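You operate a simulated robot arm through the tools that you are given. There is no shell and no other tool. Be economical: measure what you need, move in short steps, check, and stop when the job is done.

The job below is to be done with a simulated robot arm. You get a single attempt, and the scene is never put back.

## Task
Find the line that leaks steam at its knob and stop the leak.
Fine: shut its lever, open its tap till nothing comes, turn the knob to TIGHT, shut the tap and open the lever again.

It is judged by the outcome, as a careful person would: the job done as asked, and still so three seconds after it is handed in. It fails if anything else is knocked over, pushed out of place, dropped, spilled or broken.

## Robot
A 7-joint arm with a two-finger gripper, on a carriage that runs on a rail from [0.2, 96.2] to [-0.2, -81.8] (x, y) and turns from 2.461 to 8.255 rad about z. Base frame: it is fixed where the carriage stands at the start and does not move with it; the origin is on the floor, on the carriage's upright axis, x ahead of it, y to its left, z up. Lengths are in cm, angles in rad, forces in N, time in s.
With the tool pointing down near the work surface it reaches from about 30 to 76 cm from the robot's upright axis, wherever it stands. Its first joint turns from -2.897 to 2.897 rad. Places, roughly: coil knob [70, -70, 100]; coil lever [70, -70, 120]; coil tap [70, -70, 70]; trial knob [70, -50, 100]; trial lever [70, -50, 120]; trial tap [70, -50, 70]; wash knob [70, -100, 100]; wash lever [70, -100, 120]; wash tap [70, -100, 70]. Payload 2.45 kg.
The tool frame sits at the grasp point (the TCP): z along the fingers, y along the line on which they close. The tips reach 2.3 cm beyond it. The gripper opens to 7.2 cm. The gripper's body begins 4 cm behind the TCP.
Orientation is that of the tool frame in the base frame, as [roll, pitch, yaw] about the fixed x, y, z axes, in that order (R = Rz(yaw) Ry(pitch) Rx(roll)). With the fingers straight down and closing along the base's y, the tool's x points along the base's -x, its y along +y and its z along -z.

## Interface
- The arm moves only by the tool move_arm. Its argument "plan" is a list that holds one entry, the list of rows, each a list of 6 numbers: the shift along the tool's x, y, z in units of 40 mm (1.0 is 40 mm), then the turn, a rotation vector about the tool's x, y, z in units of 5 degrees (1.0 is 5 degrees). In form: [[[x, y, z, ax, ay, az], ...]]. A call has 1 to 20 rows; each row shifts and turns the commanded pose from where the row before left it, along the tool's axes as they then stand. "hand" is the finger opening in cm, from 0 to 7.2, set as the call begins (left out, the last holds). A call with a number of a shift or a turn outside -1 to 1 is refused whole. Each row takes 0.2 s and may step no farther than 5 cm and 0.15 rad from the row before; otherwise, or with a gripper value out of range, the whole call is refused. A pose out of reach is approached as far as the arm can. The call stops where the force on the tool passes 50 N (or 10 N more than at its start, if that is more) or the arm is blocked; 0.2 s more then pass. The fingers move at their own pace (about 7.2 cm/s each) and stop on an object; they squeeze with about 44 N. The grip force told is the motor's: it shows also when the fingers shut on nothing. Time passes only in rows, and 0.2 s behind the last, so rows that do not move let the fingers close. The reply holds the time, the measured pose of the TCP, the force on the tool along the base axes, the opening and the grip force, in the units named above and with some noise, with the torque about the TCP (base axes, N m) and any sound that the robot's microphone picked up.
- Cameras (640 x 400 px; columns grow to the right, rows downward): "scene" is now at [-0.89, 10.59, 155.72]; the picture's right is [-0.84, -0.54, 0.00], its down [-0.19, 0.29, -0.94] and it looks along [0.50, -0.79, -0.35] (base axes); focal length 294 px, centre (320, 200). "wrist" rides on the gripper at [7.8, 1.7, -6.6] in the tool frame; the picture's right is [-0.22, 0.98, 0.00], its down [-0.56, -0.12, -0.82] and it looks along [-0.80, -0.18, 0.57] (tool axes); focal length 234 px, centre (320, 200). There is no depth. A picture from a camera that has moved, and an enlarged one, comes with that camera's place and axes in the base frame and with its lens.
- snapshot(camera): a new picture of that camera. It takes no simulated time.
- lift_body(by): slides the trunk up (or, below 0, down) by that many cm; the arm and the scene camera ride with it, the base frame stays. It gives what a move gives, with no picture.
- drive_base(legs): drives the robot by 1 to 6 legs, each [ahead, left, turn to the left] in cm, cm and rad, along the robot's own axes; the way and the turn of a leg run together, so that a leg with both is an arc; at most 150 cm and 3.142 rad a leg. The arm and the cameras ride along, it lands a little off, and it stops where it bumps. It keeps to its track: a leg is cut to what the track allows. It gives what a move gives.
- aim_head(pan, tilt): turns the head with the scene camera to pan (to the left, within 2.705 rad either way) and tilt (down, from -0.506 to 1.204), counted from straight ahead of the robot. It gives what a move gives.
- zoom(camera, box): a new picture of the part [left, top, right, bottom] of that camera's present view, enlarged. It takes no simulated time.
- hand_in(): hands the job in; it is judged then, once.

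Work in short steps. Places have to be worked out from the pictures, the camera data and where the tool is seen: move nearer, look again, correct. Check each grasp and each placing, and mend what went wrong. You have 120 turns and 98 pictures in all, those below and enlarged ones among them. Open the gripper and draw the arm clear of the work before you hand the job in, unless the task says otherwise; then end with one line.

The tools are called after "Request:" by a JSON object that holds its "api" and its "payload". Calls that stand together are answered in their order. move_arm: Moves the arm, as the interface text tells. Its arguments: {"type":"object","properties":{"plan":{"type":"array"},"hand":{"type":"number"}},"required":["plan"]} The other tools are called the same way: lift_body (by) slides the trunk up or down; drive_base (legs) drives the base; aim_head (pan, tilt) turns the head that bears the scene camera; snapshot (camera) takes a picture; zoom (camera, box) takes an enlarged picture of a part of a camera's view; hand_in () hands the job in.

At the start:

```text
clock: 0.0
tcp_pos: [13.13, -30.13, 141.95]
ee_rot: [3.141, 0.001, -3.141]
force: [-0.7, -0.1, -0.1]
moment: [0.05, 0.01, 0.01]
width: 7.19
finger_force: 0.0
trunk travel left (down, up): [-52.5, 6.5]
robot x, y, heading: [-0.12, 0.18, 0.003]
head pan, tilt: [-1.004, 0.358]
```

scene: 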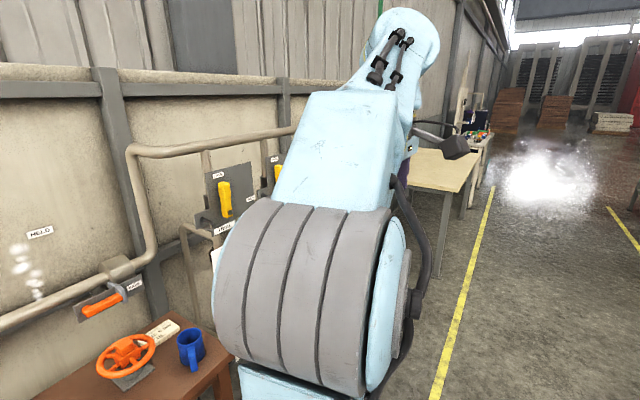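
wrist: 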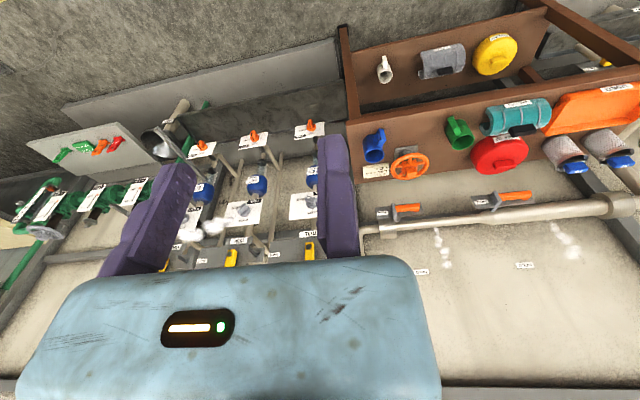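

The arm hides the scene view; the wrist camera shows three lines upside-down with white steam near one knob. I enlarge that part and look with the head turned less.

Request:
{"api": "zoom", "payload": {"camera": "wrist", "box": [130, 110, 370, 270]}}

Request:
{"api": "aim_head", "payload": {"pan": -0.7, "tilt": 0.5}}

Request:
{"api": "snapshot", "payload": {"camera": "scene"}}

```text
2.50 times, centred on (250, 190) of wrist
camera zoom: at [5.4, -28.53, 148.46], right [0.22, 0.98, 0.0], down [0.56, -0.12, 0.82], along [0.8, -0.18, -0.57], focal length 585 px, centre (495, 225)
```

zoom: 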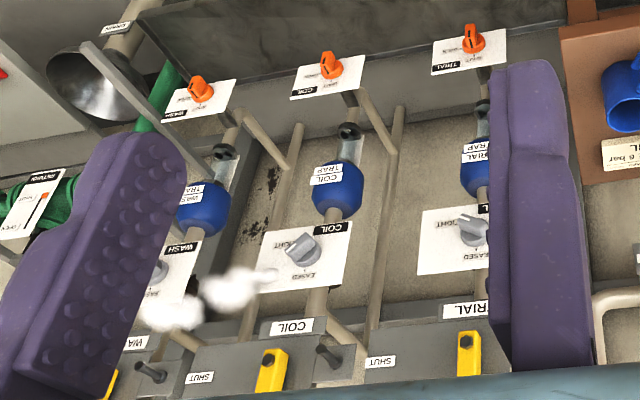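

```text
clock: 0.8
tcp_pos: [13.19, -30.12, 142.08]
ee_rot: [-3.141, -0.001, 3.14]
force: [0.3, 0.1, -0.9]
moment: [-0.02, -0.03, -0.01]
width: 7.19
finger_force: 0.0
trunk travel left (down, up): [-52.5, 6.5]
robot x, y, heading: [-0.1, 0.19, 0.001]
head pan, tilt: [-0.7, 0.499]
```

```text
94 pictures are left
camera scene: at [1.07, 12.57, 154.42], right [-0.64, -0.76, 0.0], down [-0.37, 0.31, -0.88], along [0.67, -0.57, -0.48], focal length 294 px, centre (320, 200)
```

scene: 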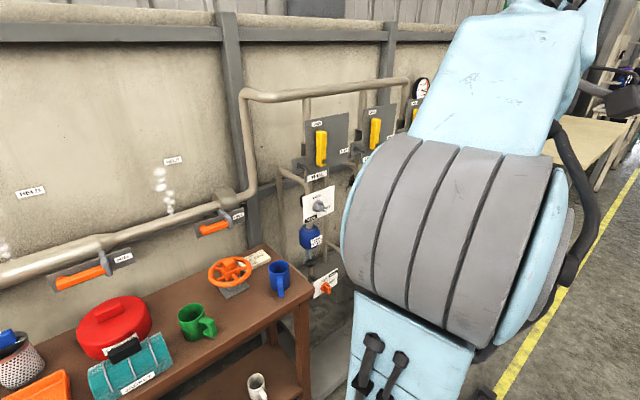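

Steam puffs drift between the wash and coil knobs; I can't yet tell the source. I drive along the rail towards the lines to see them closer.

Request:
{"api": "drive_base", "payload": {"legs": [[0, -40, 0]]}}

Request:
{"api": "snapshot", "payload": {"camera": "wrist"}}

Request:
{"api": "snapshot", "payload": {"camera": "scene"}}

```text
clock: 3.3
tcp_pos: [13.12, -69.85, 142.15]
ee_rot: [3.141, -0.002, 3.141]
force: [0.5, -1.0, -0.3]
moment: [0.03, -0.01, -0.01]
width: 7.18
finger_force: 0.0
trunk travel left (down, up): [-52.5, 6.5]
robot x, y, heading: [0.0, -39.72, 0.003]
head pan, tilt: [-0.7, 0.499]
```

```text
93 pictures are left
camera wrist: at [5.32, -68.31, 148.46], right [0.22, 0.98, 0.0], down [0.56, -0.12, 0.82], along [0.8, -0.18, -0.57], focal length 234 px, centre (320, 200)
```

wrist: 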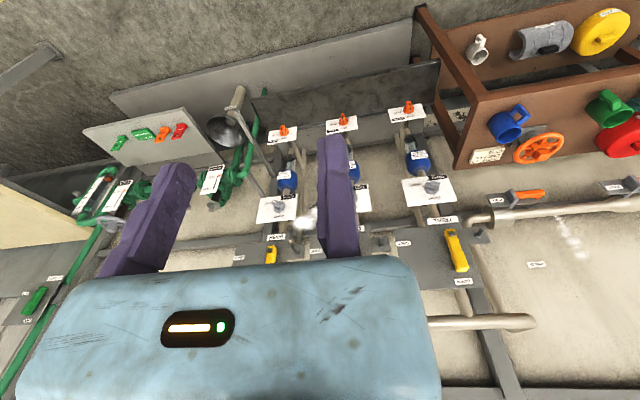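

```text
92 pictures are left
camera scene: at [0.96, -27.2, 154.41], right [-0.64, -0.77, 0.0], down [-0.37, 0.31, -0.88], along [0.67, -0.56, -0.48], focal length 294 px, centre (320, 200)
```

scene: 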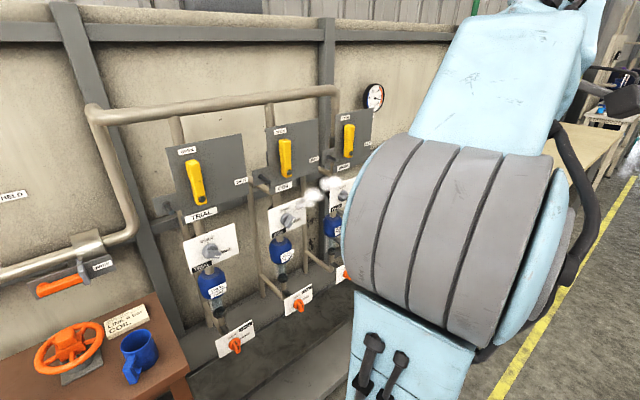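

Steam seems to leave the coil knob, drifting right; a note on the table mentions COIL. I enlarge both.

Request:
{"api": "zoom", "payload": {"camera": "scene", "box": [95, 290, 175, 340]}}

Request:
{"api": "zoom", "payload": {"camera": "scene", "box": [160, 90, 400, 240]}}

Request:
{"api": "zoom", "payload": {"camera": "scene", "box": [160, 210, 400, 360]}}

```text
8.00 times, centred on (135, 315) of scene
camera zoom: at [0.96, -27.2, 154.41], right [-0.64, -0.77, 0.0], down [-0.37, 0.31, -0.88], along [0.67, -0.56, -0.48], focal length 2352 px, centre (1800, -720)
```

zoom: 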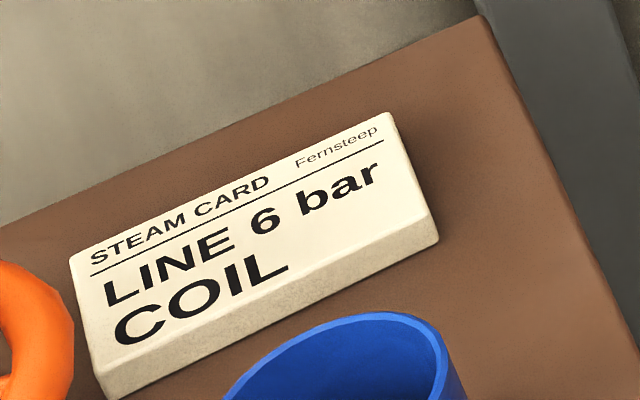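

```text
2.67 times, centred on (280, 165) of scene
camera zoom: at [0.96, -27.2, 154.41], right [-0.64, -0.77, 0.0], down [-0.37, 0.31, -0.88], along [0.67, -0.56, -0.48], focal length 784 px, centre (427, 293)
```

zoom: 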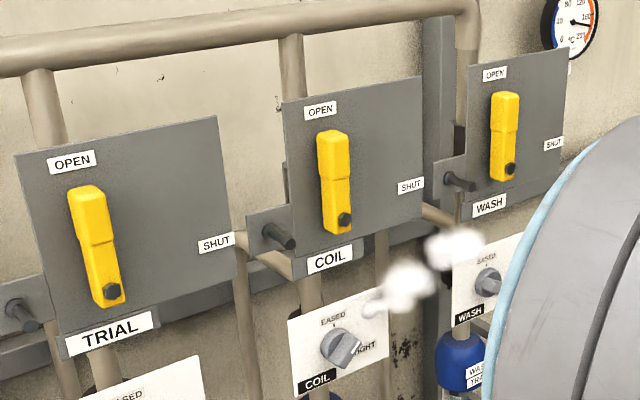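

```text
2.67 times, centred on (280, 285) of scene
camera zoom: at [0.96, -27.2, 154.41], right [-0.64, -0.77, 0.0], down [-0.37, 0.31, -0.88], along [0.67, -0.56, -0.48], focal length 784 px, centre (427, -27)
```

zoom: 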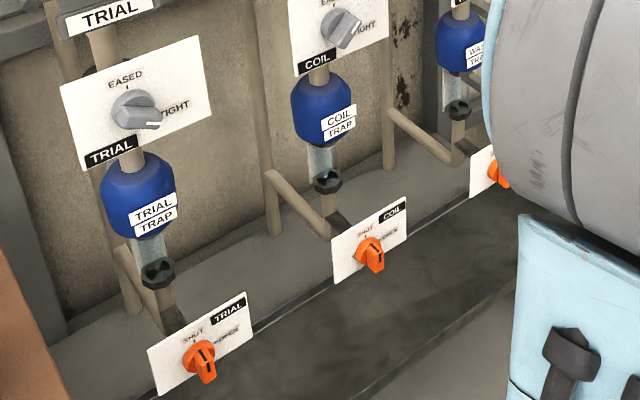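

Puffs grow with distance from the coil plate, so coil is the likely source, to be verified. I bring the arm forward in free space so the tool can be turned to point at the panel.

Request:
{"api": "move_arm", "payload": {"plan": [[[-1, 0.5, 0, 0, 0, 0], [-1, 0.5, 0, 0, 0, 0], [-1, 0.5, 0, 0, 0, 0], [-1, 0.5, 0, 0, 0, 0], [-1, 0.5, 0, 0, 0, 0], [0, 0, 0, 0, -1, 0], [0, 0, 0, 0, -1, 0], [0, 0, 0, 0, -1, 0], [0, 0, 0, 0, -1, 0], [0, 0, 0, 0, -1, 0], [0, 0, 0, 0, -1, 0], [0, 0, 0, 0, -1, 0], [0, 0, 0, 0, -1, 0], [0, 0, 0, 0, -1, 0]]]}}

Request:
{"api": "snapshot", "payload": {"camera": "scene"}}

```text
clock: 6.3
tcp_pos: [33.11, -59.85, 142.12]
ee_rot: [3.141, 0.788, 3.141]
force: [-0.1, 0.0, -0.2]
moment: [-0.01, -0.01, 0.0]
width: 7.19
finger_force: 0.1
trunk travel left (down, up): [-52.5, 6.5]
robot x, y, heading: [-0.22, -39.53, -0.001]
head pan, tilt: [-0.7, 0.499]
```

```text
88 pictures are left
camera scene: at [0.96, -27.18, 154.41], right [-0.64, -0.77, 0.0], down [-0.37, 0.31, -0.88], along [0.67, -0.57, -0.48], focal length 294 px, centre (320, 200)
```

scene: 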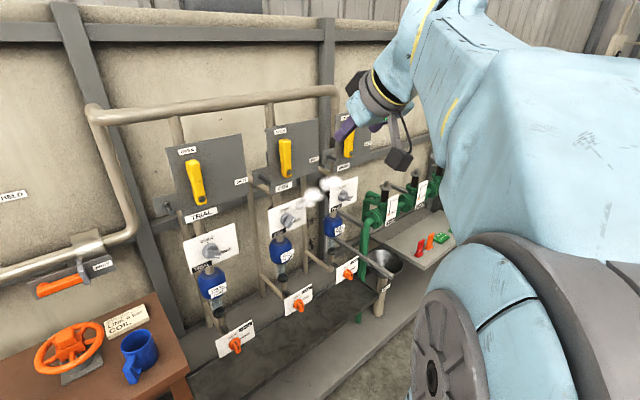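

The turn works; I finish it so that the fingers point at the panel and look at the steam again.

Request:
{"api": "move_arm", "payload": {"plan": [[[0, 0, 0, 0, -1, 0], [0, 0, 0, 0, -1, 0], [0, 0, 0, 0, -1, 0], [0, 0, 0, 0, -1, 0], [0, 0, 0, 0, -1, 0], [0, 0, 0, 0, -1, 0], [0, 0, 0, 0, -1, 0], [0, 0, 0, 0, -1, 0], [0, 0, 0, 0, -1, 0]]], "hand": 0}}

Request:
{"api": "zoom", "payload": {"camera": "scene", "box": [240, 120, 400, 220]}}

Request:
{"api": "zoom", "payload": {"camera": "scene", "box": [260, 230, 420, 330]}}

```text
clock: 8.3
tcp_pos: [33.32, -59.89, 141.82]
ee_rot: [-2.958, 1.566, -2.957]
force: [-0.3, -0.2, -0.1]
moment: [-0.04, -0.01, 0.01]
width: 0.0
finger_force: 28.5
trunk travel left (down, up): [-52.5, 6.5]
robot x, y, heading: [-0.21, -39.94, 0.0]
head pan, tilt: [-0.7, 0.499]
```

```text
4.00 times, centred on (320, 170) of scene
camera zoom: at [1.04, -27.18, 154.48], right [-0.64, -0.77, 0.0], down [-0.37, 0.31, -0.88], along [0.67, -0.57, -0.48], focal length 1176 px, centre (320, 320)
```

zoom: 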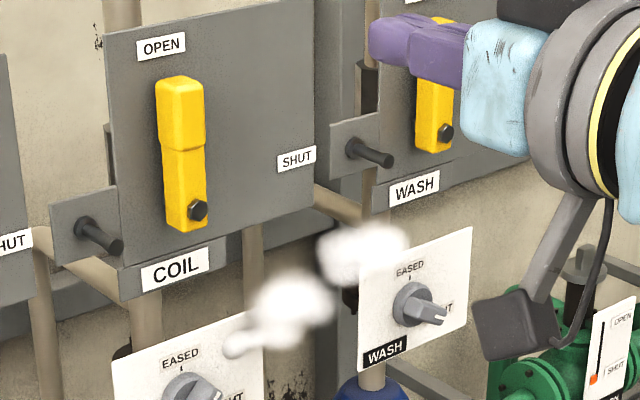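

```text
4.00 times, centred on (340, 280) of scene
camera zoom: at [1.04, -27.18, 154.48], right [-0.64, -0.77, 0.0], down [-0.37, 0.31, -0.88], along [0.67, -0.57, -0.48], focal length 1176 px, centre (240, -120)
```

zoom: 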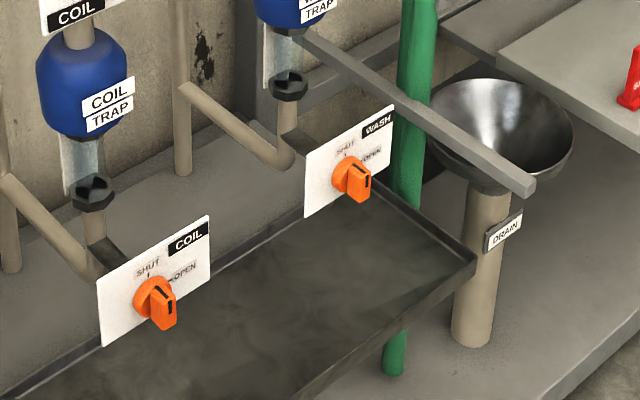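

Trial and wash knobs look to be at TIGHT; coil is unclear. I drive to about y −70 for a frontal look.

Request:
{"api": "drive_base", "payload": {"legs": [[0, -28, 0]]}}

Request:
{"api": "aim_head", "payload": {"pan": -0.25, "tilt": 0.6}}

Request:
{"api": "snapshot", "payload": {"camera": "scene"}}

Request:
{"api": "snapshot", "payload": {"camera": "wrist"}}

```text
clock: 10.3
tcp_pos: [33.1, -87.71, 141.85]
ee_rot: [-2.857, 1.566, -2.858]
force: [-0.7, -0.3, 0.2]
moment: [0.02, 0.03, -0.01]
width: 0.01
finger_force: 28.3
trunk travel left (down, up): [-52.5, 6.5]
robot x, y, heading: [-0.41, -67.91, -0.002]
head pan, tilt: [-0.7, 0.499]
```

```text
clock: 11.2
tcp_pos: [33.31, -87.76, 141.87]
ee_rot: [-2.846, 1.563, -2.844]
force: [0.2, -0.5, -0.5]
moment: [0.01, 0.02, 0.03]
width: 0.0
finger_force: 29.0
trunk travel left (down, up): [-52.5, 6.5]
robot x, y, heading: [-0.42, -67.63, -0.004]
head pan, tilt: [-0.25, 0.6]
```

```text
85 pictures are left
camera scene: at [2.52, -51.36, 153.51], right [-0.25, -0.97, 0.0], down [-0.55, 0.14, -0.83], along [0.8, -0.21, -0.56], focal length 294 px, centre (320, 200)
```

scene: 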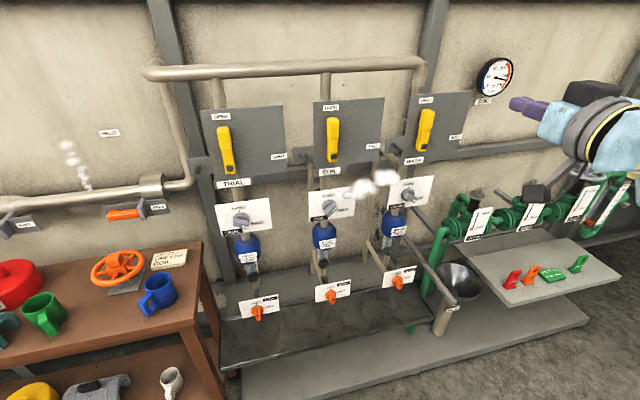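

```text
84 pictures are left
camera wrist: at [26.61, -86.13, 134.07], right [0.0, 0.98, 0.22], down [-0.82, -0.12, 0.56], along [0.58, -0.18, 0.8], focal length 234 px, centre (320, 200)
```

wrist: 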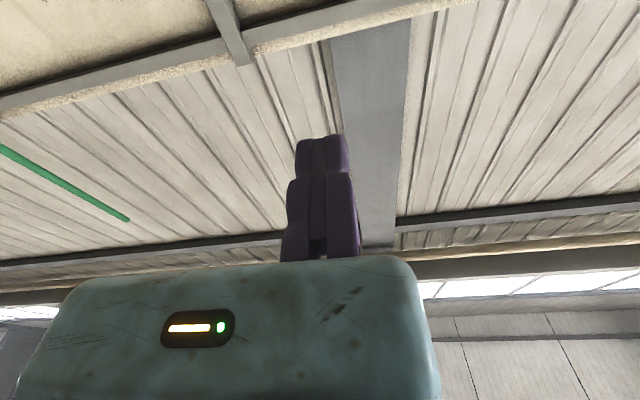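

Request:
{"api": "zoom", "payload": {"camera": "scene", "box": [200, 160, 440, 310]}}

Request:
{"api": "zoom", "payload": {"camera": "scene", "box": [290, 160, 450, 260]}}

Request:
{"api": "zoom", "payload": {"camera": "scene", "box": [290, 80, 410, 155]}}

```text
2.67 times, centred on (320, 235) of scene
camera zoom: at [2.52, -51.36, 153.51], right [-0.25, -0.97, 0.0], down [-0.55, 0.14, -0.83], along [0.8, -0.21, -0.56], focal length 784 px, centre (320, 107)
```

zoom: 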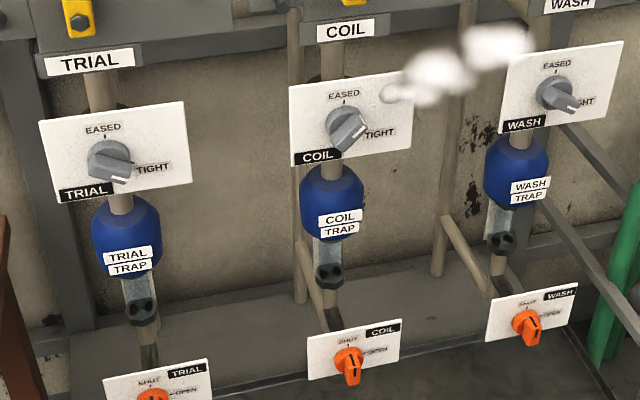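

```text
4.00 times, centred on (370, 210) of scene
camera zoom: at [2.52, -51.36, 153.51], right [-0.25, -0.97, 0.0], down [-0.55, 0.14, -0.83], along [0.8, -0.21, -0.56], focal length 1176 px, centre (120, 160)
```

zoom: 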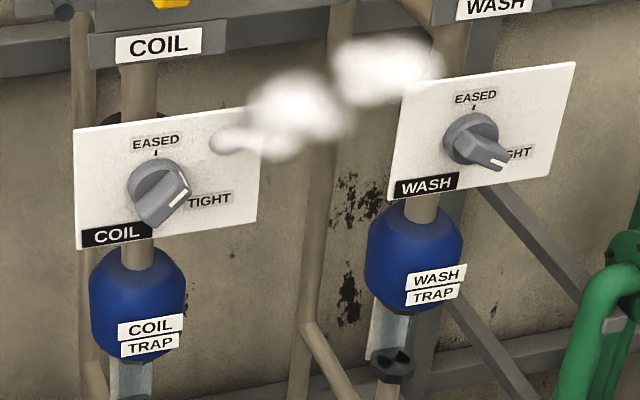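

```text
5.33 times, centred on (350, 118) of scene
camera zoom: at [2.52, -51.36, 153.51], right [-0.25, -0.97, 0.0], down [-0.55, 0.14, -0.83], along [0.8, -0.21, -0.56], focal length 1568 px, centre (160, 640)
```

zoom: 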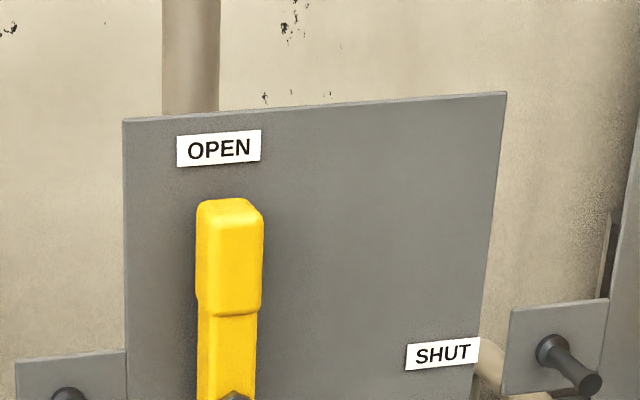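

The coil knob stands between EASED and TIGHT while the other two point at TIGHT, and the steam grows away from it: coil leaks. The coil lever pivot is at about (68, −72, 121), with its tip about 10 cm above; I lower the trunk and roll the tool 90° so the wrist camera sits to the left.

Request:
{"api": "lift_body", "payload": {"by": -14}}

Request:
{"api": "move_arm", "payload": {"plan": [[[0, 0, 0, 0, 0, 1], [0, 0, 0, 0, 0, 1], [0, 0, 0, 0, 0, 1], [0, 0, 0, 0, 0, 1], [0, 0, 0, 0, 0, 1], [0, 0, 0, 0, 0, 1], [0, 0, 0, 0, 0, 1], [0, 0, 0, 0, 0, 1], [0, 0, 0, 0, 0, 1], [0, 0, 0, 0, 0, 1], [0, 0, 0, 0, 0, 1], [0, 0, 0, 0, 0, 1], [0, 0, 0, 0, 0, 1], [0, 0, 0, 0, 0, 1], [0, 0, 0, 0, 0, 1], [0, 0, 0, 0, 0, 1], [0, 0, 0, 0, 0, 1], [0, 0, 0, 0, 0, 1]]], "hand": 0}}

Request:
{"api": "snapshot", "payload": {"camera": "scene"}}

```text
clock: 12.9
tcp_pos: [37.15, -86.64, 125.26]
ee_rot: [-2.875, 1.453, -2.873]
force: [-0.6, 0.4, -0.2]
moment: [0.01, 0.01, -0.02]
width: 0.0
finger_force: 27.9
trunk travel left (down, up): [-38.5, 20.5]
robot x, y, heading: [-0.19, -67.61, -0.003]
head pan, tilt: [-0.25, 0.6]
```

```text
clock: 16.7
tcp_pos: [35.06, -87.07, 126.68]
ee_rot: [1.621, 0.003, 1.59]
force: [-0.4, 1.1, -0.5]
moment: [-0.04, 0.0, 0.04]
width: 0.0
finger_force: 29.0
trunk travel left (down, up): [-38.5, 20.5]
robot x, y, heading: [-0.41, -67.92, 0.002]
head pan, tilt: [-0.25, 0.6]
```

```text
80 pictures are left
camera scene: at [2.51, -51.36, 139.54], right [-0.25, -0.97, 0.0], down [-0.55, 0.14, -0.83], along [0.8, -0.2, -0.56], focal length 294 px, centre (320, 200)
```

scene: 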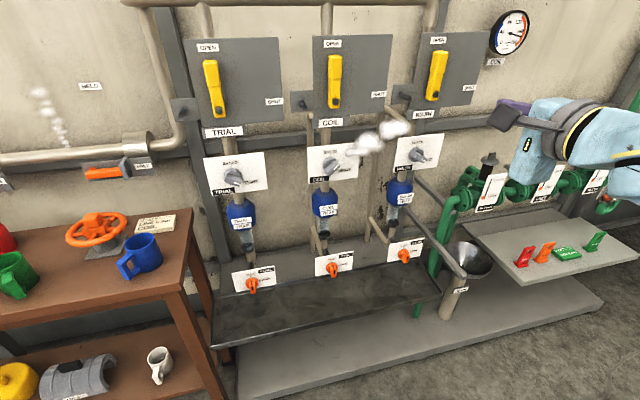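

Tool now points at the panel with the camera to its left. I bring it in front of the space left of the coil lever, stopping short.

Request:
{"api": "move_arm", "payload": {"plan": [[[1, 0, 0, -0.5, 0, 0], [1, 0, 0, 0, 0, 0], [1, 0, 0, 0, 0, 0], [1, 0, 0, 0, 0, 0], [1, 0, 0, 0, 0, 0], [0.3, 0, 0.5, 0, 0, 0], [0, 0, 1, 0, 0, 0], [0, 0, 1, 0, 0, 0], [0, 0, 1, 0, 0, 0], [0, 0, 1, 0, 0, 0], [0, 0, 0.7, 0, 0, 0]]], "hand": 0}}

Request:
{"api": "snapshot", "payload": {"camera": "scene"}}

Request:
{"api": "snapshot", "payload": {"camera": "wrist"}}

```text
clock: 17.9
tcp_pos: [37.84, -70.7, 123.59]
ee_rot: [1.666, -0.056, 1.573]
force: [0.0, -1.3, -0.2]
moment: [0.02, 0.02, 0.02]
width: 0.0
finger_force: 28.2
trunk travel left (down, up): [-38.5, 20.5]
robot x, y, heading: [-0.18, -67.56, 0.001]
head pan, tilt: [-0.25, 0.6]
stopped in row 5: the arm was blocked; the commanded pose is now the measured one
```

```text
79 pictures are left
camera scene: at [2.52, -51.44, 139.32], right [-0.25, -0.97, 0.0], down [-0.55, 0.14, -0.82], along [0.8, -0.2, -0.57], focal length 294 px, centre (320, 200)
```

scene: 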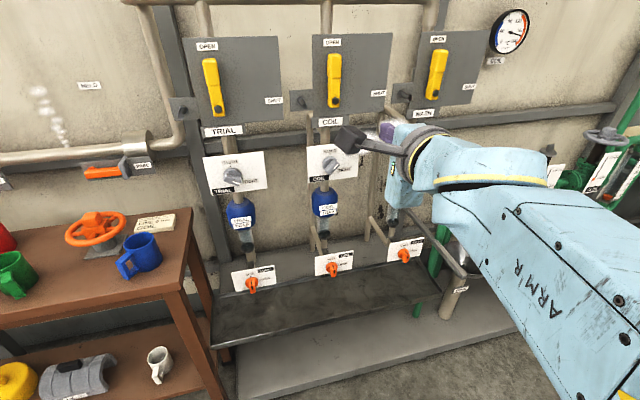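

```text
78 pictures are left
camera wrist: at [31.51, -63.23, 126.27], right [0.09, -0.27, 0.96], down [-0.83, -0.56, -0.08], along [0.56, -0.78, -0.28], focal length 234 px, centre (320, 200)
```

wrist: 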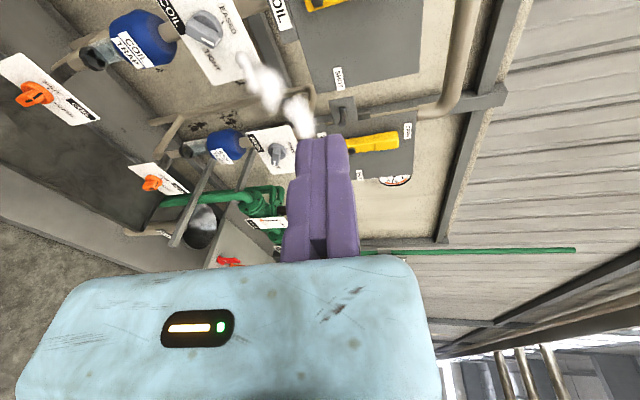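

Blocked with no outside force: the arm is folded too close to its column. I move it forward first and straighten the tool.

Request:
{"api": "move_arm", "payload": {"plan": [[[0, 0.5, 0.5, -0.6, 0, -0.3], [0, 0.5, 0.8, -0.6, 0, -0.3], [0, 0, 1, -0.4, 0, 0], [0, 0, 1, 0, 0, 0]]], "hand": 0}}

```text
clock: 18.9
tcp_pos: [51.22, -70.67, 127.84]
ee_rot: [1.52, -0.001, 1.574]
force: [-1.5, -0.4, 0.9]
moment: [-0.01, 0.03, -0.04]
width: 0.0
finger_force: 28.8
trunk travel left (down, up): [-38.5, 20.5]
robot x, y, heading: [-0.21, -67.62, -0.0]
head pan, tilt: [-0.25, 0.6]
```

Moving well now. Shift left to y ≈ −66 and forward to x ≈ 61, then look.

Request:
{"api": "move_arm", "payload": {"plan": [[[0.6, 0, 0, 0.3, 0, 0], [0.6, 0, 0, 0.3, 0, 0], [0, 0, 0.8, 0, 0, 0], [0, 0, 0.8, 0, 0, 0], [0, 0, 0.7, 0, 0, 0]]], "hand": 0}}

Request:
{"api": "snapshot", "payload": {"camera": "scene"}}

Request:
{"api": "snapshot", "payload": {"camera": "wrist"}}

```text
clock: 20.1
tcp_pos: [60.57, -65.95, 127.89]
ee_rot: [1.575, -0.002, 1.574]
force: [0.6, -2.1, -0.8]
moment: [-0.05, -0.03, 0.13]
width: 0.02
finger_force: 28.2
trunk travel left (down, up): [-38.5, 20.5]
robot x, y, heading: [-0.2, -67.38, 0.001]
head pan, tilt: [-0.25, 0.6]
```

```text
77 pictures are left
camera scene: at [2.58, -51.62, 139.54], right [-0.25, -0.97, 0.0], down [-0.55, 0.14, -0.82], along [0.8, -0.2, -0.57], focal length 294 px, centre (320, 200)
```

scene: 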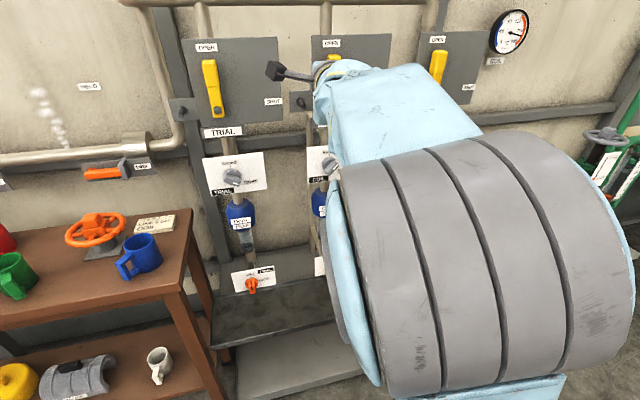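

```text
76 pictures are left
camera wrist: at [53.96, -58.43, 129.65], right [0.01, -0.22, 0.98], down [-0.82, -0.56, -0.12], along [0.58, -0.8, -0.18], focal length 234 px, centre (320, 200)
```

wrist: 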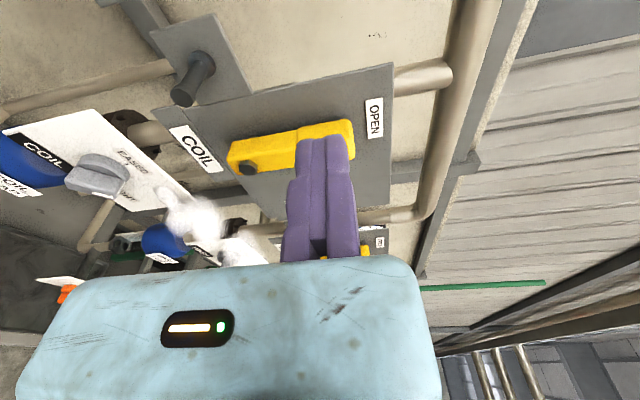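

The wrist view puts the bolt at about (67.4, −71.2, 120.5), lever face x 66.8–69.5, plate at x ≈ 70.6. I advance the closed fingertips beside the lever's left side and begin the first 30° of the push.

Request:
{"api": "move_arm", "payload": {"plan": [[[0, -0.1, 0.7, 0, 0, 0], [0, 0, 0.7, 0, 0, 0], [-0.4, 0, 0, 0, 0, 0], [-0.39, 0, 0, 0, 0, 0], [-0.23, 0.04, 0, 0, 0, 0], [-0.24, 0.036, 0, 0, 0, 0], [-0.24, -0.02, 0, 0, 0, 0], [-0.235, -0.028, 0, 0, 0, 0]]], "hand": 0}}

Request:
{"api": "snapshot", "payload": {"camera": "wrist"}}

```text
clock: 21.9
tcp_pos: [66.02, -72.76, 127.53]
ee_rot: [1.575, 0.0, 1.573]
force: [0.3, 0.0, 0.3]
moment: [0.0, -0.01, -0.01]
width: 0.0
finger_force: 28.4
trunk travel left (down, up): [-38.5, 20.5]
robot x, y, heading: [-0.24, -67.68, -0.007]
head pan, tilt: [-0.25, 0.6]
```

```text
75 pictures are left
camera wrist: at [59.47, -65.18, 129.14], right [0.01, -0.22, 0.98], down [-0.82, -0.56, -0.12], along [0.58, -0.8, -0.18], focal length 234 px, centre (320, 200)
```

wrist: 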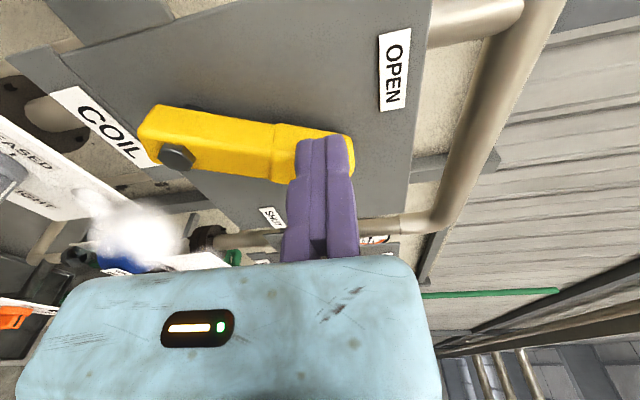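

The lever has begun to swing with the finger. I continue the arc to 90°.

Request:
{"api": "move_arm", "payload": {"plan": [[[-0.225, -0.08, 0, 0, 0, 0], [-0.22, -0.09, 0, 0, 0, 0], [-0.2, -0.13, 0, 0, 0, 0], [-0.19, -0.15, 0, 0, 0, 0], [-0.16, -0.18, 0, 0, 0, 0], [-0.14, -0.19, 0, 0, 0, 0], [-0.11, -0.21, 0, 0, 0, 0], [-0.085, -0.225, 0, 0, 0, 0], [-0.04, -0.155, 0, 0, 0, 0]]], "hand": 0}}

Request:
{"api": "snapshot", "payload": {"camera": "wrist"}}

```text
clock: 23.9
tcp_pos: [66.16, -78.19, 122.19]
ee_rot: [1.568, -0.002, 1.579]
force: [8.7, 0.8, 19.8]
moment: [0.14, -0.49, -0.03]
width: 0.0
finger_force: 28.4
trunk travel left (down, up): [-38.5, 20.5]
robot x, y, heading: [-0.01, -67.88, 0.001]
head pan, tilt: [-0.25, 0.6]
```

```text
74 pictures are left
camera wrist: at [59.46, -70.58, 123.78], right [0.0, -0.22, 0.98], down [-0.82, -0.57, -0.13], along [0.58, -0.8, -0.18], focal length 234 px, centre (320, 200)
```

wrist: 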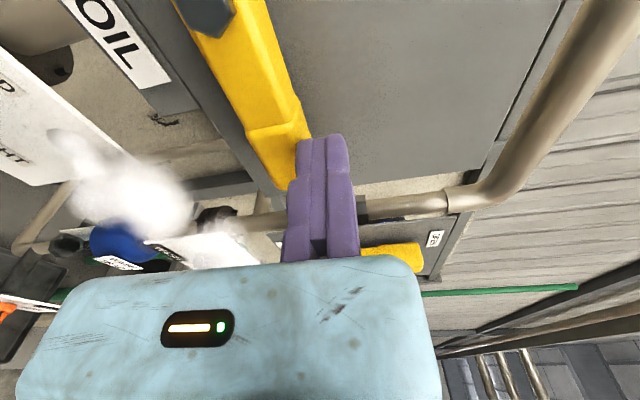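

The 20 N upward reaction suggests the lever rests on its SHUT stop. I lift the finger off, draw back and look.

Request:
{"api": "move_arm", "payload": {"plan": [[[0, 0.5, 0, 0, 0, 0], [0, 0.3, -0.7, 0, 0, 0], [0, 0, -1, 0, 0, 0], [0, 0, -0.8, 0, 0, 0]]], "hand": 0}}

Request:
{"api": "snapshot", "payload": {"camera": "wrist"}}

```text
clock: 24.9
tcp_pos: [56.07, -78.21, 125.1]
ee_rot: [1.576, -0.001, 1.575]
force: [-0.3, 0.4, -0.1]
moment: [0.0, -0.03, 0.0]
width: 0.0
finger_force: 27.9
trunk travel left (down, up): [-38.5, 20.5]
robot x, y, heading: [0.1, -67.43, 0.003]
head pan, tilt: [-0.25, 0.6]
```

```text
73 pictures are left
camera wrist: at [49.56, -70.67, 126.73], right [0.01, -0.22, 0.98], down [-0.82, -0.56, -0.12], along [0.58, -0.8, -0.18], focal length 234 px, centre (320, 200)
```

wrist: 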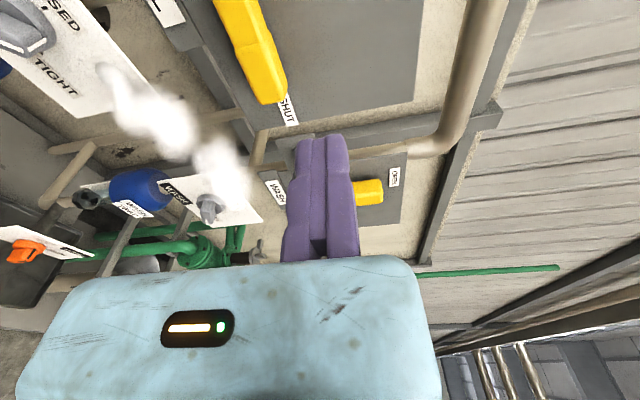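

The lever lies at SHUT. Next the tap at about (65, −71, 68): I draw back, open the hand, and lower the trunk, then look.

Request:
{"api": "move_arm", "payload": {"plan": [[[0.5, 0, -0.8, 0, 0, 0], [0.5, 0, -0.8, 0, 0, 0], [0.5, 0, -0.6, 0, 0, 0]]], "hand": 6}}

Request:
{"api": "lift_body", "payload": {"by": -20}}

Request:
{"api": "snapshot", "payload": {"camera": "scene"}}

Request:
{"api": "snapshot", "payload": {"camera": "wrist"}}

```text
clock: 25.7
tcp_pos: [47.43, -72.27, 125.13]
ee_rot: [1.576, 0.001, 1.574]
force: [-0.2, 0.9, -0.1]
moment: [0.0, 0.0, 0.02]
width: 5.98
finger_force: 0.0
trunk travel left (down, up): [-38.5, 20.5]
robot x, y, heading: [-0.26, -67.85, 0.001]
head pan, tilt: [-0.25, 0.6]
```

```text
clock: 27.9
tcp_pos: [47.27, -72.35, 105.22]
ee_rot: [1.576, -0.001, 1.575]
force: [-0.2, 0.5, -0.2]
moment: [0.01, 0.0, 0.03]
width: 6.0
finger_force: 0.0
trunk travel left (down, up): [-18.5, 40.5]
robot x, y, heading: [-0.32, -67.6, -0.004]
head pan, tilt: [-0.25, 0.6]
```

```text
72 pictures are left
camera scene: at [2.52, -51.35, 119.51], right [-0.25, -0.97, 0.0], down [-0.55, 0.14, -0.83], along [0.8, -0.2, -0.56], focal length 294 px, centre (320, 200)
```

scene: 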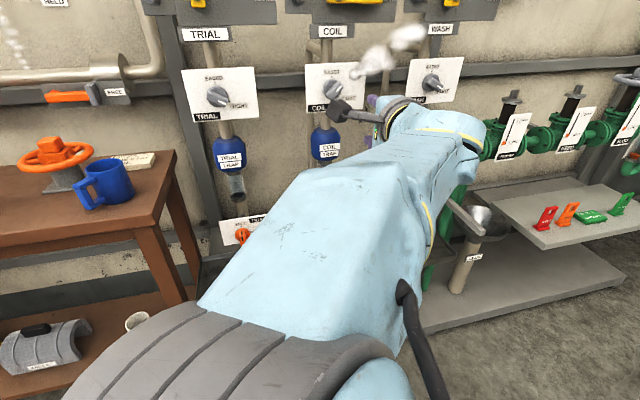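

```text
71 pictures are left
camera wrist: at [40.74, -64.69, 106.8], right [0.01, -0.22, 0.98], down [-0.82, -0.56, -0.12], along [0.58, -0.8, -0.18], focal length 234 px, centre (320, 200)
```

wrist: 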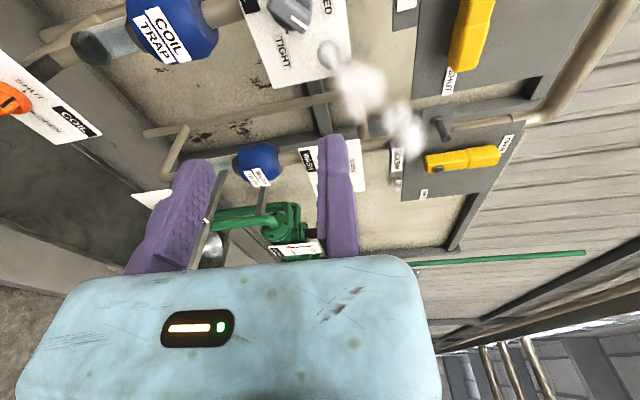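

Steam is still puffing from residual pressure. I test in free space whether the wrist can roll a further 180° (camera above, then to the right), which is what opening the tap would need.

Request:
{"api": "move_arm", "payload": {"plan": [[[0, 0, 0, 0, 0, 1], [0, 0, 0, 0, 0, 1], [0, 0, 0, 0, 0, 1], [0, 0, 0, 0, 0, 1], [0, 0, 0, 0, 0, 1], [0, 0, 0, 0, 0, 1], [0, 0, 0, 0, 0, 1], [0, 0, 0, 0, 0, 1], [0, 0, 0, 0, 0, 1], [0, 0, 0, 0, 0, 1], [0, 0, 0, 0, 0, 1], [0, 0, 0, 0, 0, 1], [0, 0, 0, 0, 0, 1], [0, 0, 0, 0, 0, 1], [0, 0, 0, 0, 0, 1], [0, 0, 0, 0, 0, 1], [0, 0, 0, 0, 0, 1], [0, 0, 0, 0, 0, 1]]], "hand": 6}}

Request:
{"api": "snapshot", "payload": {"camera": "wrist"}}

```text
clock: 31.7
tcp_pos: [47.36, -72.3, 105.08]
ee_rot: [-2.778, -1.565, -0.355]
force: [0.9, 0.3, 0.6]
moment: [0.02, 0.0, -0.03]
width: 6.01
finger_force: 0.0
trunk travel left (down, up): [-18.5, 40.5]
robot x, y, heading: [0.16, -67.15, 0.002]
head pan, tilt: [-0.25, 0.6]
```

```text
70 pictures are left
camera wrist: at [40.81, -74.18, 112.82], right [0.0, -0.98, -0.22], down [-0.82, 0.12, -0.56], along [0.57, 0.18, -0.8], focal length 234 px, centre (320, 200)
```

wrist: 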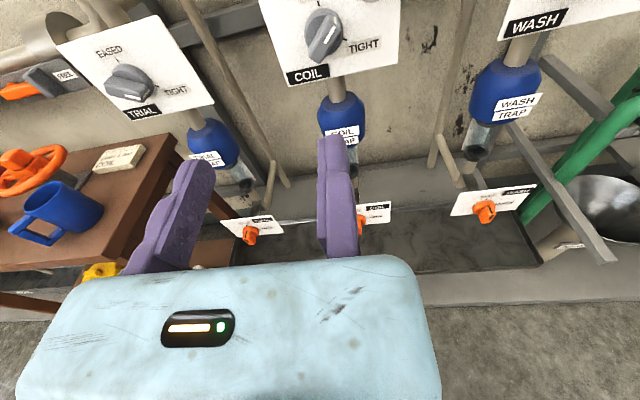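

Upright view now. Test the further 90° in free space (then return).

Request:
{"api": "move_arm", "payload": {"plan": [[[0, 0, 0, 0, 0, 1], [0, 0, 0, 0, 0, 1], [0, 0, 0, 0, 0, 1], [0, 0, 0, 0, 0, 1], [0, 0, 0, 0, 0, 1], [0, 0, 0, 0, 0, 1], [0, 0, 0, 0, 0, 1], [0, 0, 0, 0, 0, 1], [0, 0, 0, 0, 0, 1], [0, 0, 0, 0, 0, 1], [0, 0, 0, 0, 0, 1], [0, 0, 0, 0, 0, 1], [0, 0, 0, 0, 0, 1], [0, 0, 0, 0, 0, 1], [0, 0, 0, 0, 0, 1], [0, 0, 0, 0, 0, 1], [0, 0, 0, 0, 0, 1], [0, 0, 0, 0, 0, 1]]], "hand": 6}}

```text
clock: 35.5
tcp_pos: [47.29, -72.26, 105.02]
ee_rot: [-1.576, 0.001, -1.566]
force: [0.2, -0.5, 0.7]
moment: [0.01, 0.02, 0.01]
width: 5.99
finger_force: 0.1
trunk travel left (down, up): [-18.5, 40.5]
robot x, y, heading: [-0.14, -67.71, 0.0]
head pan, tilt: [-0.25, 0.6]
```

The roll reaches. I roll back 90° and lower the trunk another 18 cm.

Request:
{"api": "move_arm", "payload": {"plan": [[[0, 0, 0, 0, 0, -1], [0, 0, 0, 0, 0, -1], [0, 0, 0, 0, 0, -1], [0, 0, 0, 0, 0, -1], [0, 0, 0, 0, 0, -1], [0, 0, 0, 0, 0, -1], [0, 0, 0, 0, 0, -1], [0, 0, 0, 0, 0, -1], [0, 0, 0, 0, 0, -1], [0, 0, 0, 0, 0, -1], [0, 0, 0, 0, 0, -1], [0, 0, 0, 0, 0, -1], [0, 0, 0, 0, 0, -1], [0, 0, 0, 0, 0, -1], [0, 0, 0, 0, 0, -1], [0, 0, 0, 0, 0, -1], [0, 0, 0, 0, 0, -1], [0, 0, 0, 0, 0, -1]]], "hand": 6}}

Request:
{"api": "lift_body", "payload": {"by": -18}}

Request:
{"api": "snapshot", "payload": {"camera": "wrist"}}

Request:
{"api": "snapshot", "payload": {"camera": "scene"}}

```text
clock: 39.3
tcp_pos: [47.26, -72.27, 105.1]
ee_rot: [2.971, -1.564, 0.174]
force: [-1.0, 0.2, 0.3]
moment: [-0.01, 0.0, 0.03]
width: 6.01
finger_force: 0.2
trunk travel left (down, up): [-18.5, 40.5]
robot x, y, heading: [-0.13, -67.81, -0.003]
head pan, tilt: [-0.25, 0.6]
```

```text
clock: 41.3
tcp_pos: [47.34, -72.34, 87.27]
ee_rot: [-2.979, -1.566, -0.157]
force: [-0.2, -0.7, 0.1]
moment: [-0.02, -0.03, 0.0]
width: 5.98
finger_force: 0.0
trunk travel left (down, up): [-0.5, 58.5]
robot x, y, heading: [0.18, -67.76, 0.003]
head pan, tilt: [-0.25, 0.6]
```

```text
69 pictures are left
camera wrist: at [40.77, -74.16, 94.83], right [0.0, -0.98, -0.22], down [-0.82, 0.12, -0.56], along [0.57, 0.18, -0.8], focal length 234 px, centre (320, 200)
```

wrist: 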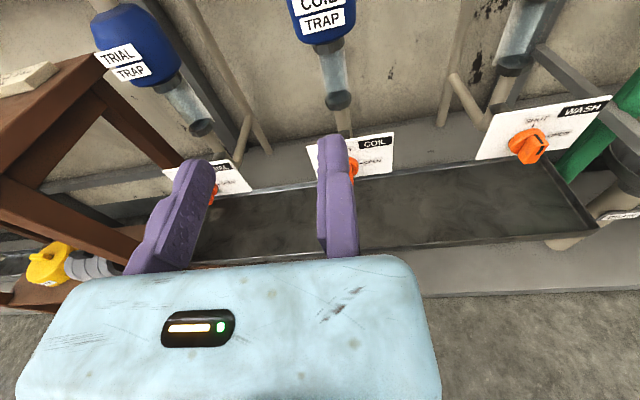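

```text
68 pictures are left
camera scene: at [2.52, -51.35, 101.51], right [-0.25, -0.97, 0.0], down [-0.55, 0.14, -0.83], along [0.8, -0.2, -0.56], focal length 294 px, centre (320, 200)
```

scene: 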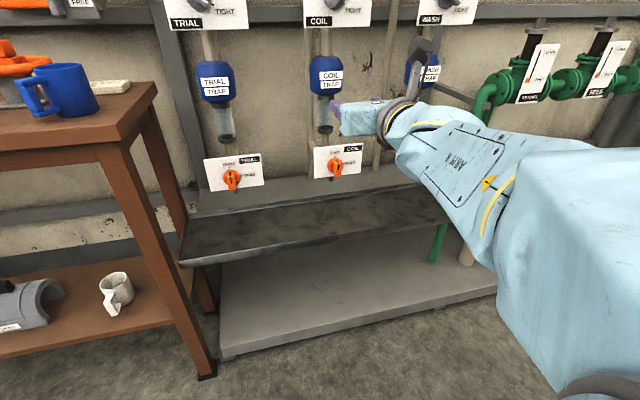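

The scene view now shows the coil tap clearly at about (65, −71, 67.5). I enlarge it to read the pointer.

Request:
{"api": "zoom", "payload": {"camera": "scene", "box": [290, 125, 386, 185]}}

```text
6.67 times, centred on (338, 155) of scene
camera zoom: at [2.52, -51.35, 101.51], right [-0.25, -0.97, 0.0], down [-0.55, 0.14, -0.83], along [0.8, -0.2, -0.56], focal length 1960 px, centre (200, 500)
```

zoom: 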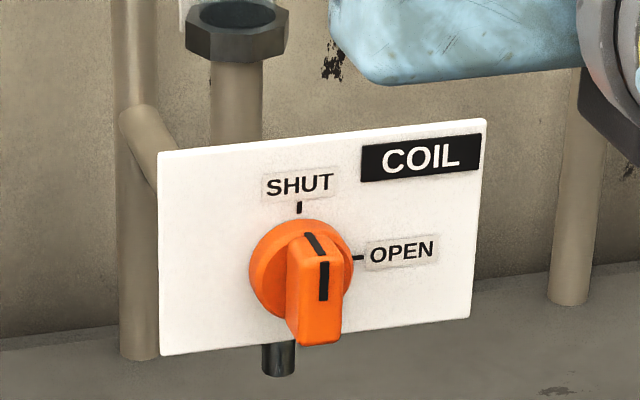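

Pointer at SHUT, fin vertical. I lower the hand to tap height, still short of it.

Request:
{"api": "move_arm", "payload": {"plan": [[[-1, -0.14, 0.2, 0, 0, 0], [-1, -0.14, 0.2, 0, 0, 0], [-1, 0, 0.2, 0, 0, 0], [-1, 0, 0.2, 0, 0, 0], [-1, 0, 0.2, 0, 0, 0]]], "hand": 6}}

Request:
{"api": "snapshot", "payload": {"camera": "wrist"}}

Request:
{"api": "snapshot", "payload": {"camera": "scene"}}

```text
clock: 42.5
tcp_pos: [51.01, -71.02, 67.18]
ee_rot: [-2.856, -1.567, -0.283]
force: [-0.5, 0.1, 0.3]
moment: [0.01, 0.01, 0.02]
width: 6.01
finger_force: 0.0
trunk travel left (down, up): [-0.5, 58.5]
robot x, y, heading: [-0.3, -67.73, -0.002]
head pan, tilt: [-0.25, 0.6]
```

```text
66 pictures are left
camera wrist: at [44.46, -72.92, 74.79], right [0.0, -0.98, -0.22], down [-0.82, 0.12, -0.56], along [0.57, 0.18, -0.8], focal length 234 px, centre (320, 200)
```

wrist: 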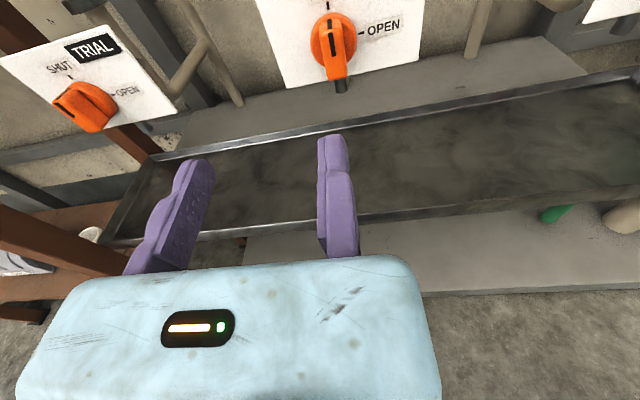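

```text
65 pictures are left
camera scene: at [2.49, -51.34, 101.51], right [-0.25, -0.97, 0.0], down [-0.55, 0.14, -0.83], along [0.8, -0.2, -0.56], focal length 294 px, centre (320, 200)
```

scene: 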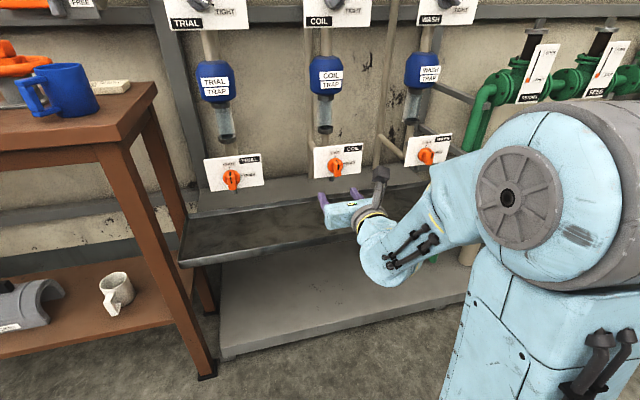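

Estimates for the fin: y −71.2 to −72.1, z ≈ 67. I go to y −71.6, x ≈ 59.5 and look again.

Request:
{"api": "move_arm", "payload": {"plan": [[[0, 0.07, 0.7, 0, 0, 0], [0, 0.07, 0.7, 0, 0, 0], [0, 0, 0.7, 0, 0, 0]]], "hand": 6}}

Request:
{"api": "snapshot", "payload": {"camera": "wrist"}}

Request:
{"api": "zoom", "payload": {"camera": "scene", "box": [290, 125, 386, 185]}}

```text
clock: 43.3
tcp_pos: [59.32, -71.7, 66.96]
ee_rot: [-2.936, -1.565, -0.201]
force: [0.4, 0.2, 0.5]
moment: [0.05, 0.01, 0.01]
width: 6.01
finger_force: 0.0
trunk travel left (down, up): [-0.5, 58.5]
robot x, y, heading: [-0.12, -67.65, 0.001]
head pan, tilt: [-0.25, 0.6]
```

```text
64 pictures are left
camera wrist: at [52.91, -73.59, 74.72], right [0.0, -0.98, -0.22], down [-0.82, 0.12, -0.56], along [0.57, 0.18, -0.8], focal length 234 px, centre (320, 200)
```

wrist: 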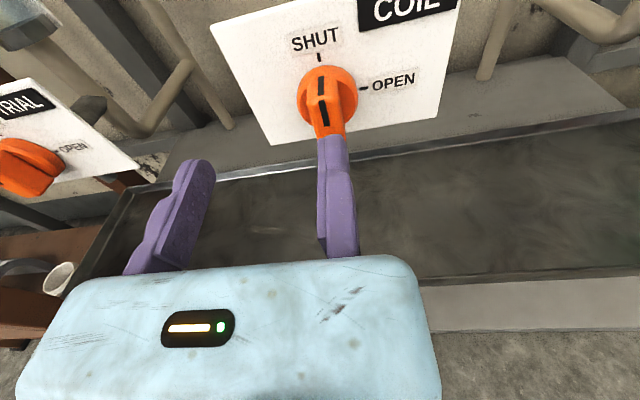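

```text
6.67 times, centred on (338, 155) of scene
camera zoom: at [2.51, -51.35, 101.5], right [-0.25, -0.97, 0.0], down [-0.55, 0.14, -0.83], along [0.8, -0.2, -0.56], focal length 1960 px, centre (200, 500)
```

zoom: 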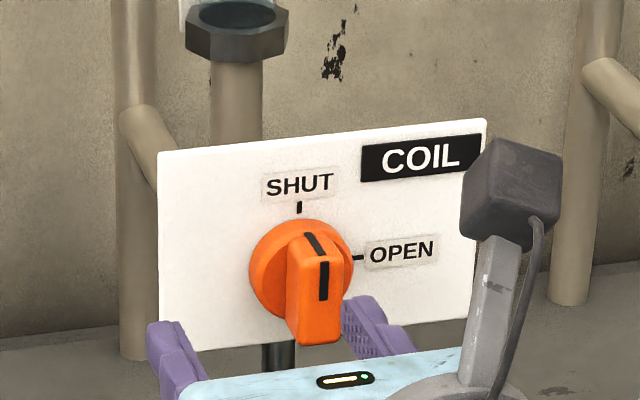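

Comparing views shows the +y finger stays fixed at the TCP plane and only the other finger moves; also the fin's front is at x ≈ 65.8 with its axis at about y −71.9, z 66. I shift so that the fixed finger passes just right of the fin, advance a little and look.

Request:
{"api": "move_arm", "payload": {"plan": [[[-0.2, 0.35, 0, 0, 0, 0], [0, 0, 0.5, 0, 0, 0], [0, 0, 0.5, 0, 0, 0]]], "hand": 6}}

Request:
{"api": "snapshot", "payload": {"camera": "wrist"}}

Request:
{"api": "zoom", "payload": {"camera": "scene", "box": [290, 125, 386, 185]}}

```text
clock: 44.1
tcp_pos: [63.53, -73.07, 66.33]
ee_rot: [-2.932, -1.569, -0.202]
force: [-0.4, 0.4, 0.4]
moment: [0.01, -0.01, 0.01]
width: 5.99
finger_force: 0.1
trunk travel left (down, up): [-0.5, 58.5]
robot x, y, heading: [-0.31, -68.21, -0.003]
head pan, tilt: [-0.25, 0.6]
```

```text
62 pictures are left
camera wrist: at [57.06, -74.93, 74.02], right [0.0, -0.98, -0.22], down [-0.82, 0.12, -0.56], along [0.57, 0.18, -0.8], focal length 234 px, centre (320, 200)
```

wrist: 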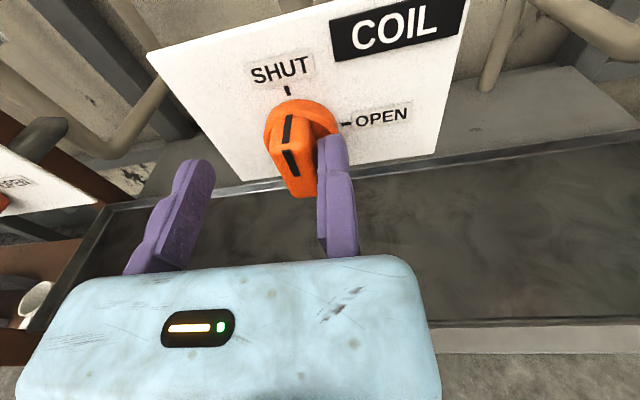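

```text
6.67 times, centred on (338, 155) of scene
camera zoom: at [2.51, -51.35, 101.51], right [-0.25, -0.97, 0.0], down [-0.55, 0.14, -0.83], along [0.8, -0.2, -0.56], focal length 1960 px, centre (200, 500)
```

zoom: 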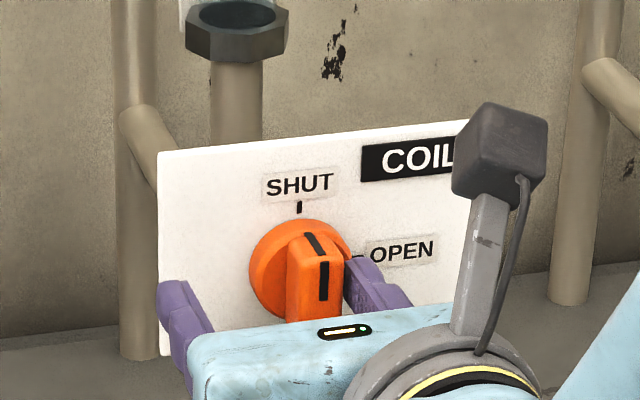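

The fixed finger is beside the fin's right face. I advance 1 cm more and close.

Request:
{"api": "move_arm", "payload": {"plan": [[[0, 0, 0.25, 0, 0, 0]]], "hand": 6}}

Request:
{"api": "move_arm", "payload": {"plan": [[[0, 0, 0, 0, 0, 0], [0, 0, 0, 0, 0, 0], [0, 0, 0, 0, 0, 0], [0, 0, 0, 0, 0, 0]]], "hand": 0}}

Request:
{"api": "snapshot", "payload": {"camera": "wrist"}}

```text
clock: 44.5
tcp_pos: [64.03, -73.07, 66.31]
ee_rot: [-3.022, -1.56, -0.115]
force: [-34.8, 1.2, 6.7]
moment: [0.08, -0.42, -0.09]
width: 5.98
finger_force: 0.1
trunk travel left (down, up): [-0.5, 58.5]
robot x, y, heading: [-0.38, -67.46, 0.005]
head pan, tilt: [-0.25, 0.6]
stopped in row 1: the force on the tool passed its limit at 75 N (the readings are from after the stop); the commanded pose is now the measured one
```

```text
clock: 45.4
tcp_pos: [63.85, -72.84, 66.32]
ee_rot: [-2.965, -1.563, -0.169]
force: [-27.8, 3.7, 8.7]
moment: [0.08, 0.14, -0.84]
width: 1.81
finger_force: 43.7
trunk travel left (down, up): [-0.5, 58.5]
robot x, y, heading: [-0.07, -67.41, 0.004]
head pan, tilt: [-0.25, 0.6]
stopped in row 4: the force on the tool passed its limit at 56 N (the readings are from after the stop); the commanded pose is now the measured one
```

```text
60 pictures are left
camera wrist: at [57.51, -74.76, 73.99], right [0.01, -0.98, -0.22], down [-0.82, 0.12, -0.55], along [0.57, 0.18, -0.8], focal length 234 px, centre (320, 200)
```

wrist: 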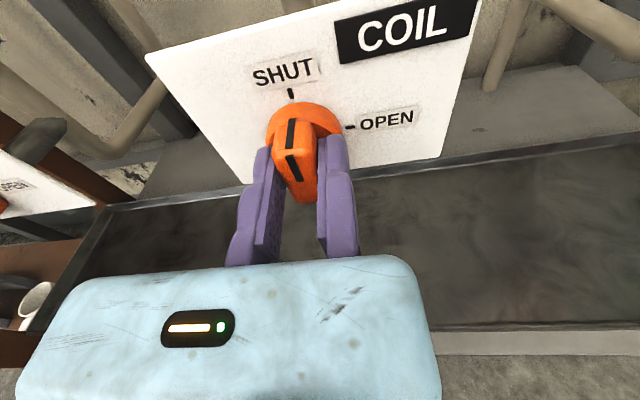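

The fin is gripped (1.8 cm) but the tips press on the disc; I ease back 3 mm while holding.

Request:
{"api": "move_arm", "payload": {"plan": [[[0, 0, -0.08, 0, 0, 0], [0, 0, 0, 0, 0, 0]]], "hand": 0}}

```text
clock: 46.0
tcp_pos: [63.89, -72.83, 66.15]
ee_rot: [-2.944, -1.563, -0.19]
force: [32.7, 4.4, 15.8]
moment: [0.14, -0.27, -1.1]
width: 1.79
finger_force: 42.8
trunk travel left (down, up): [-0.5, 58.5]
robot x, y, heading: [-0.2, -67.44, 0.003]
head pan, tilt: [-0.25, 0.6]
```

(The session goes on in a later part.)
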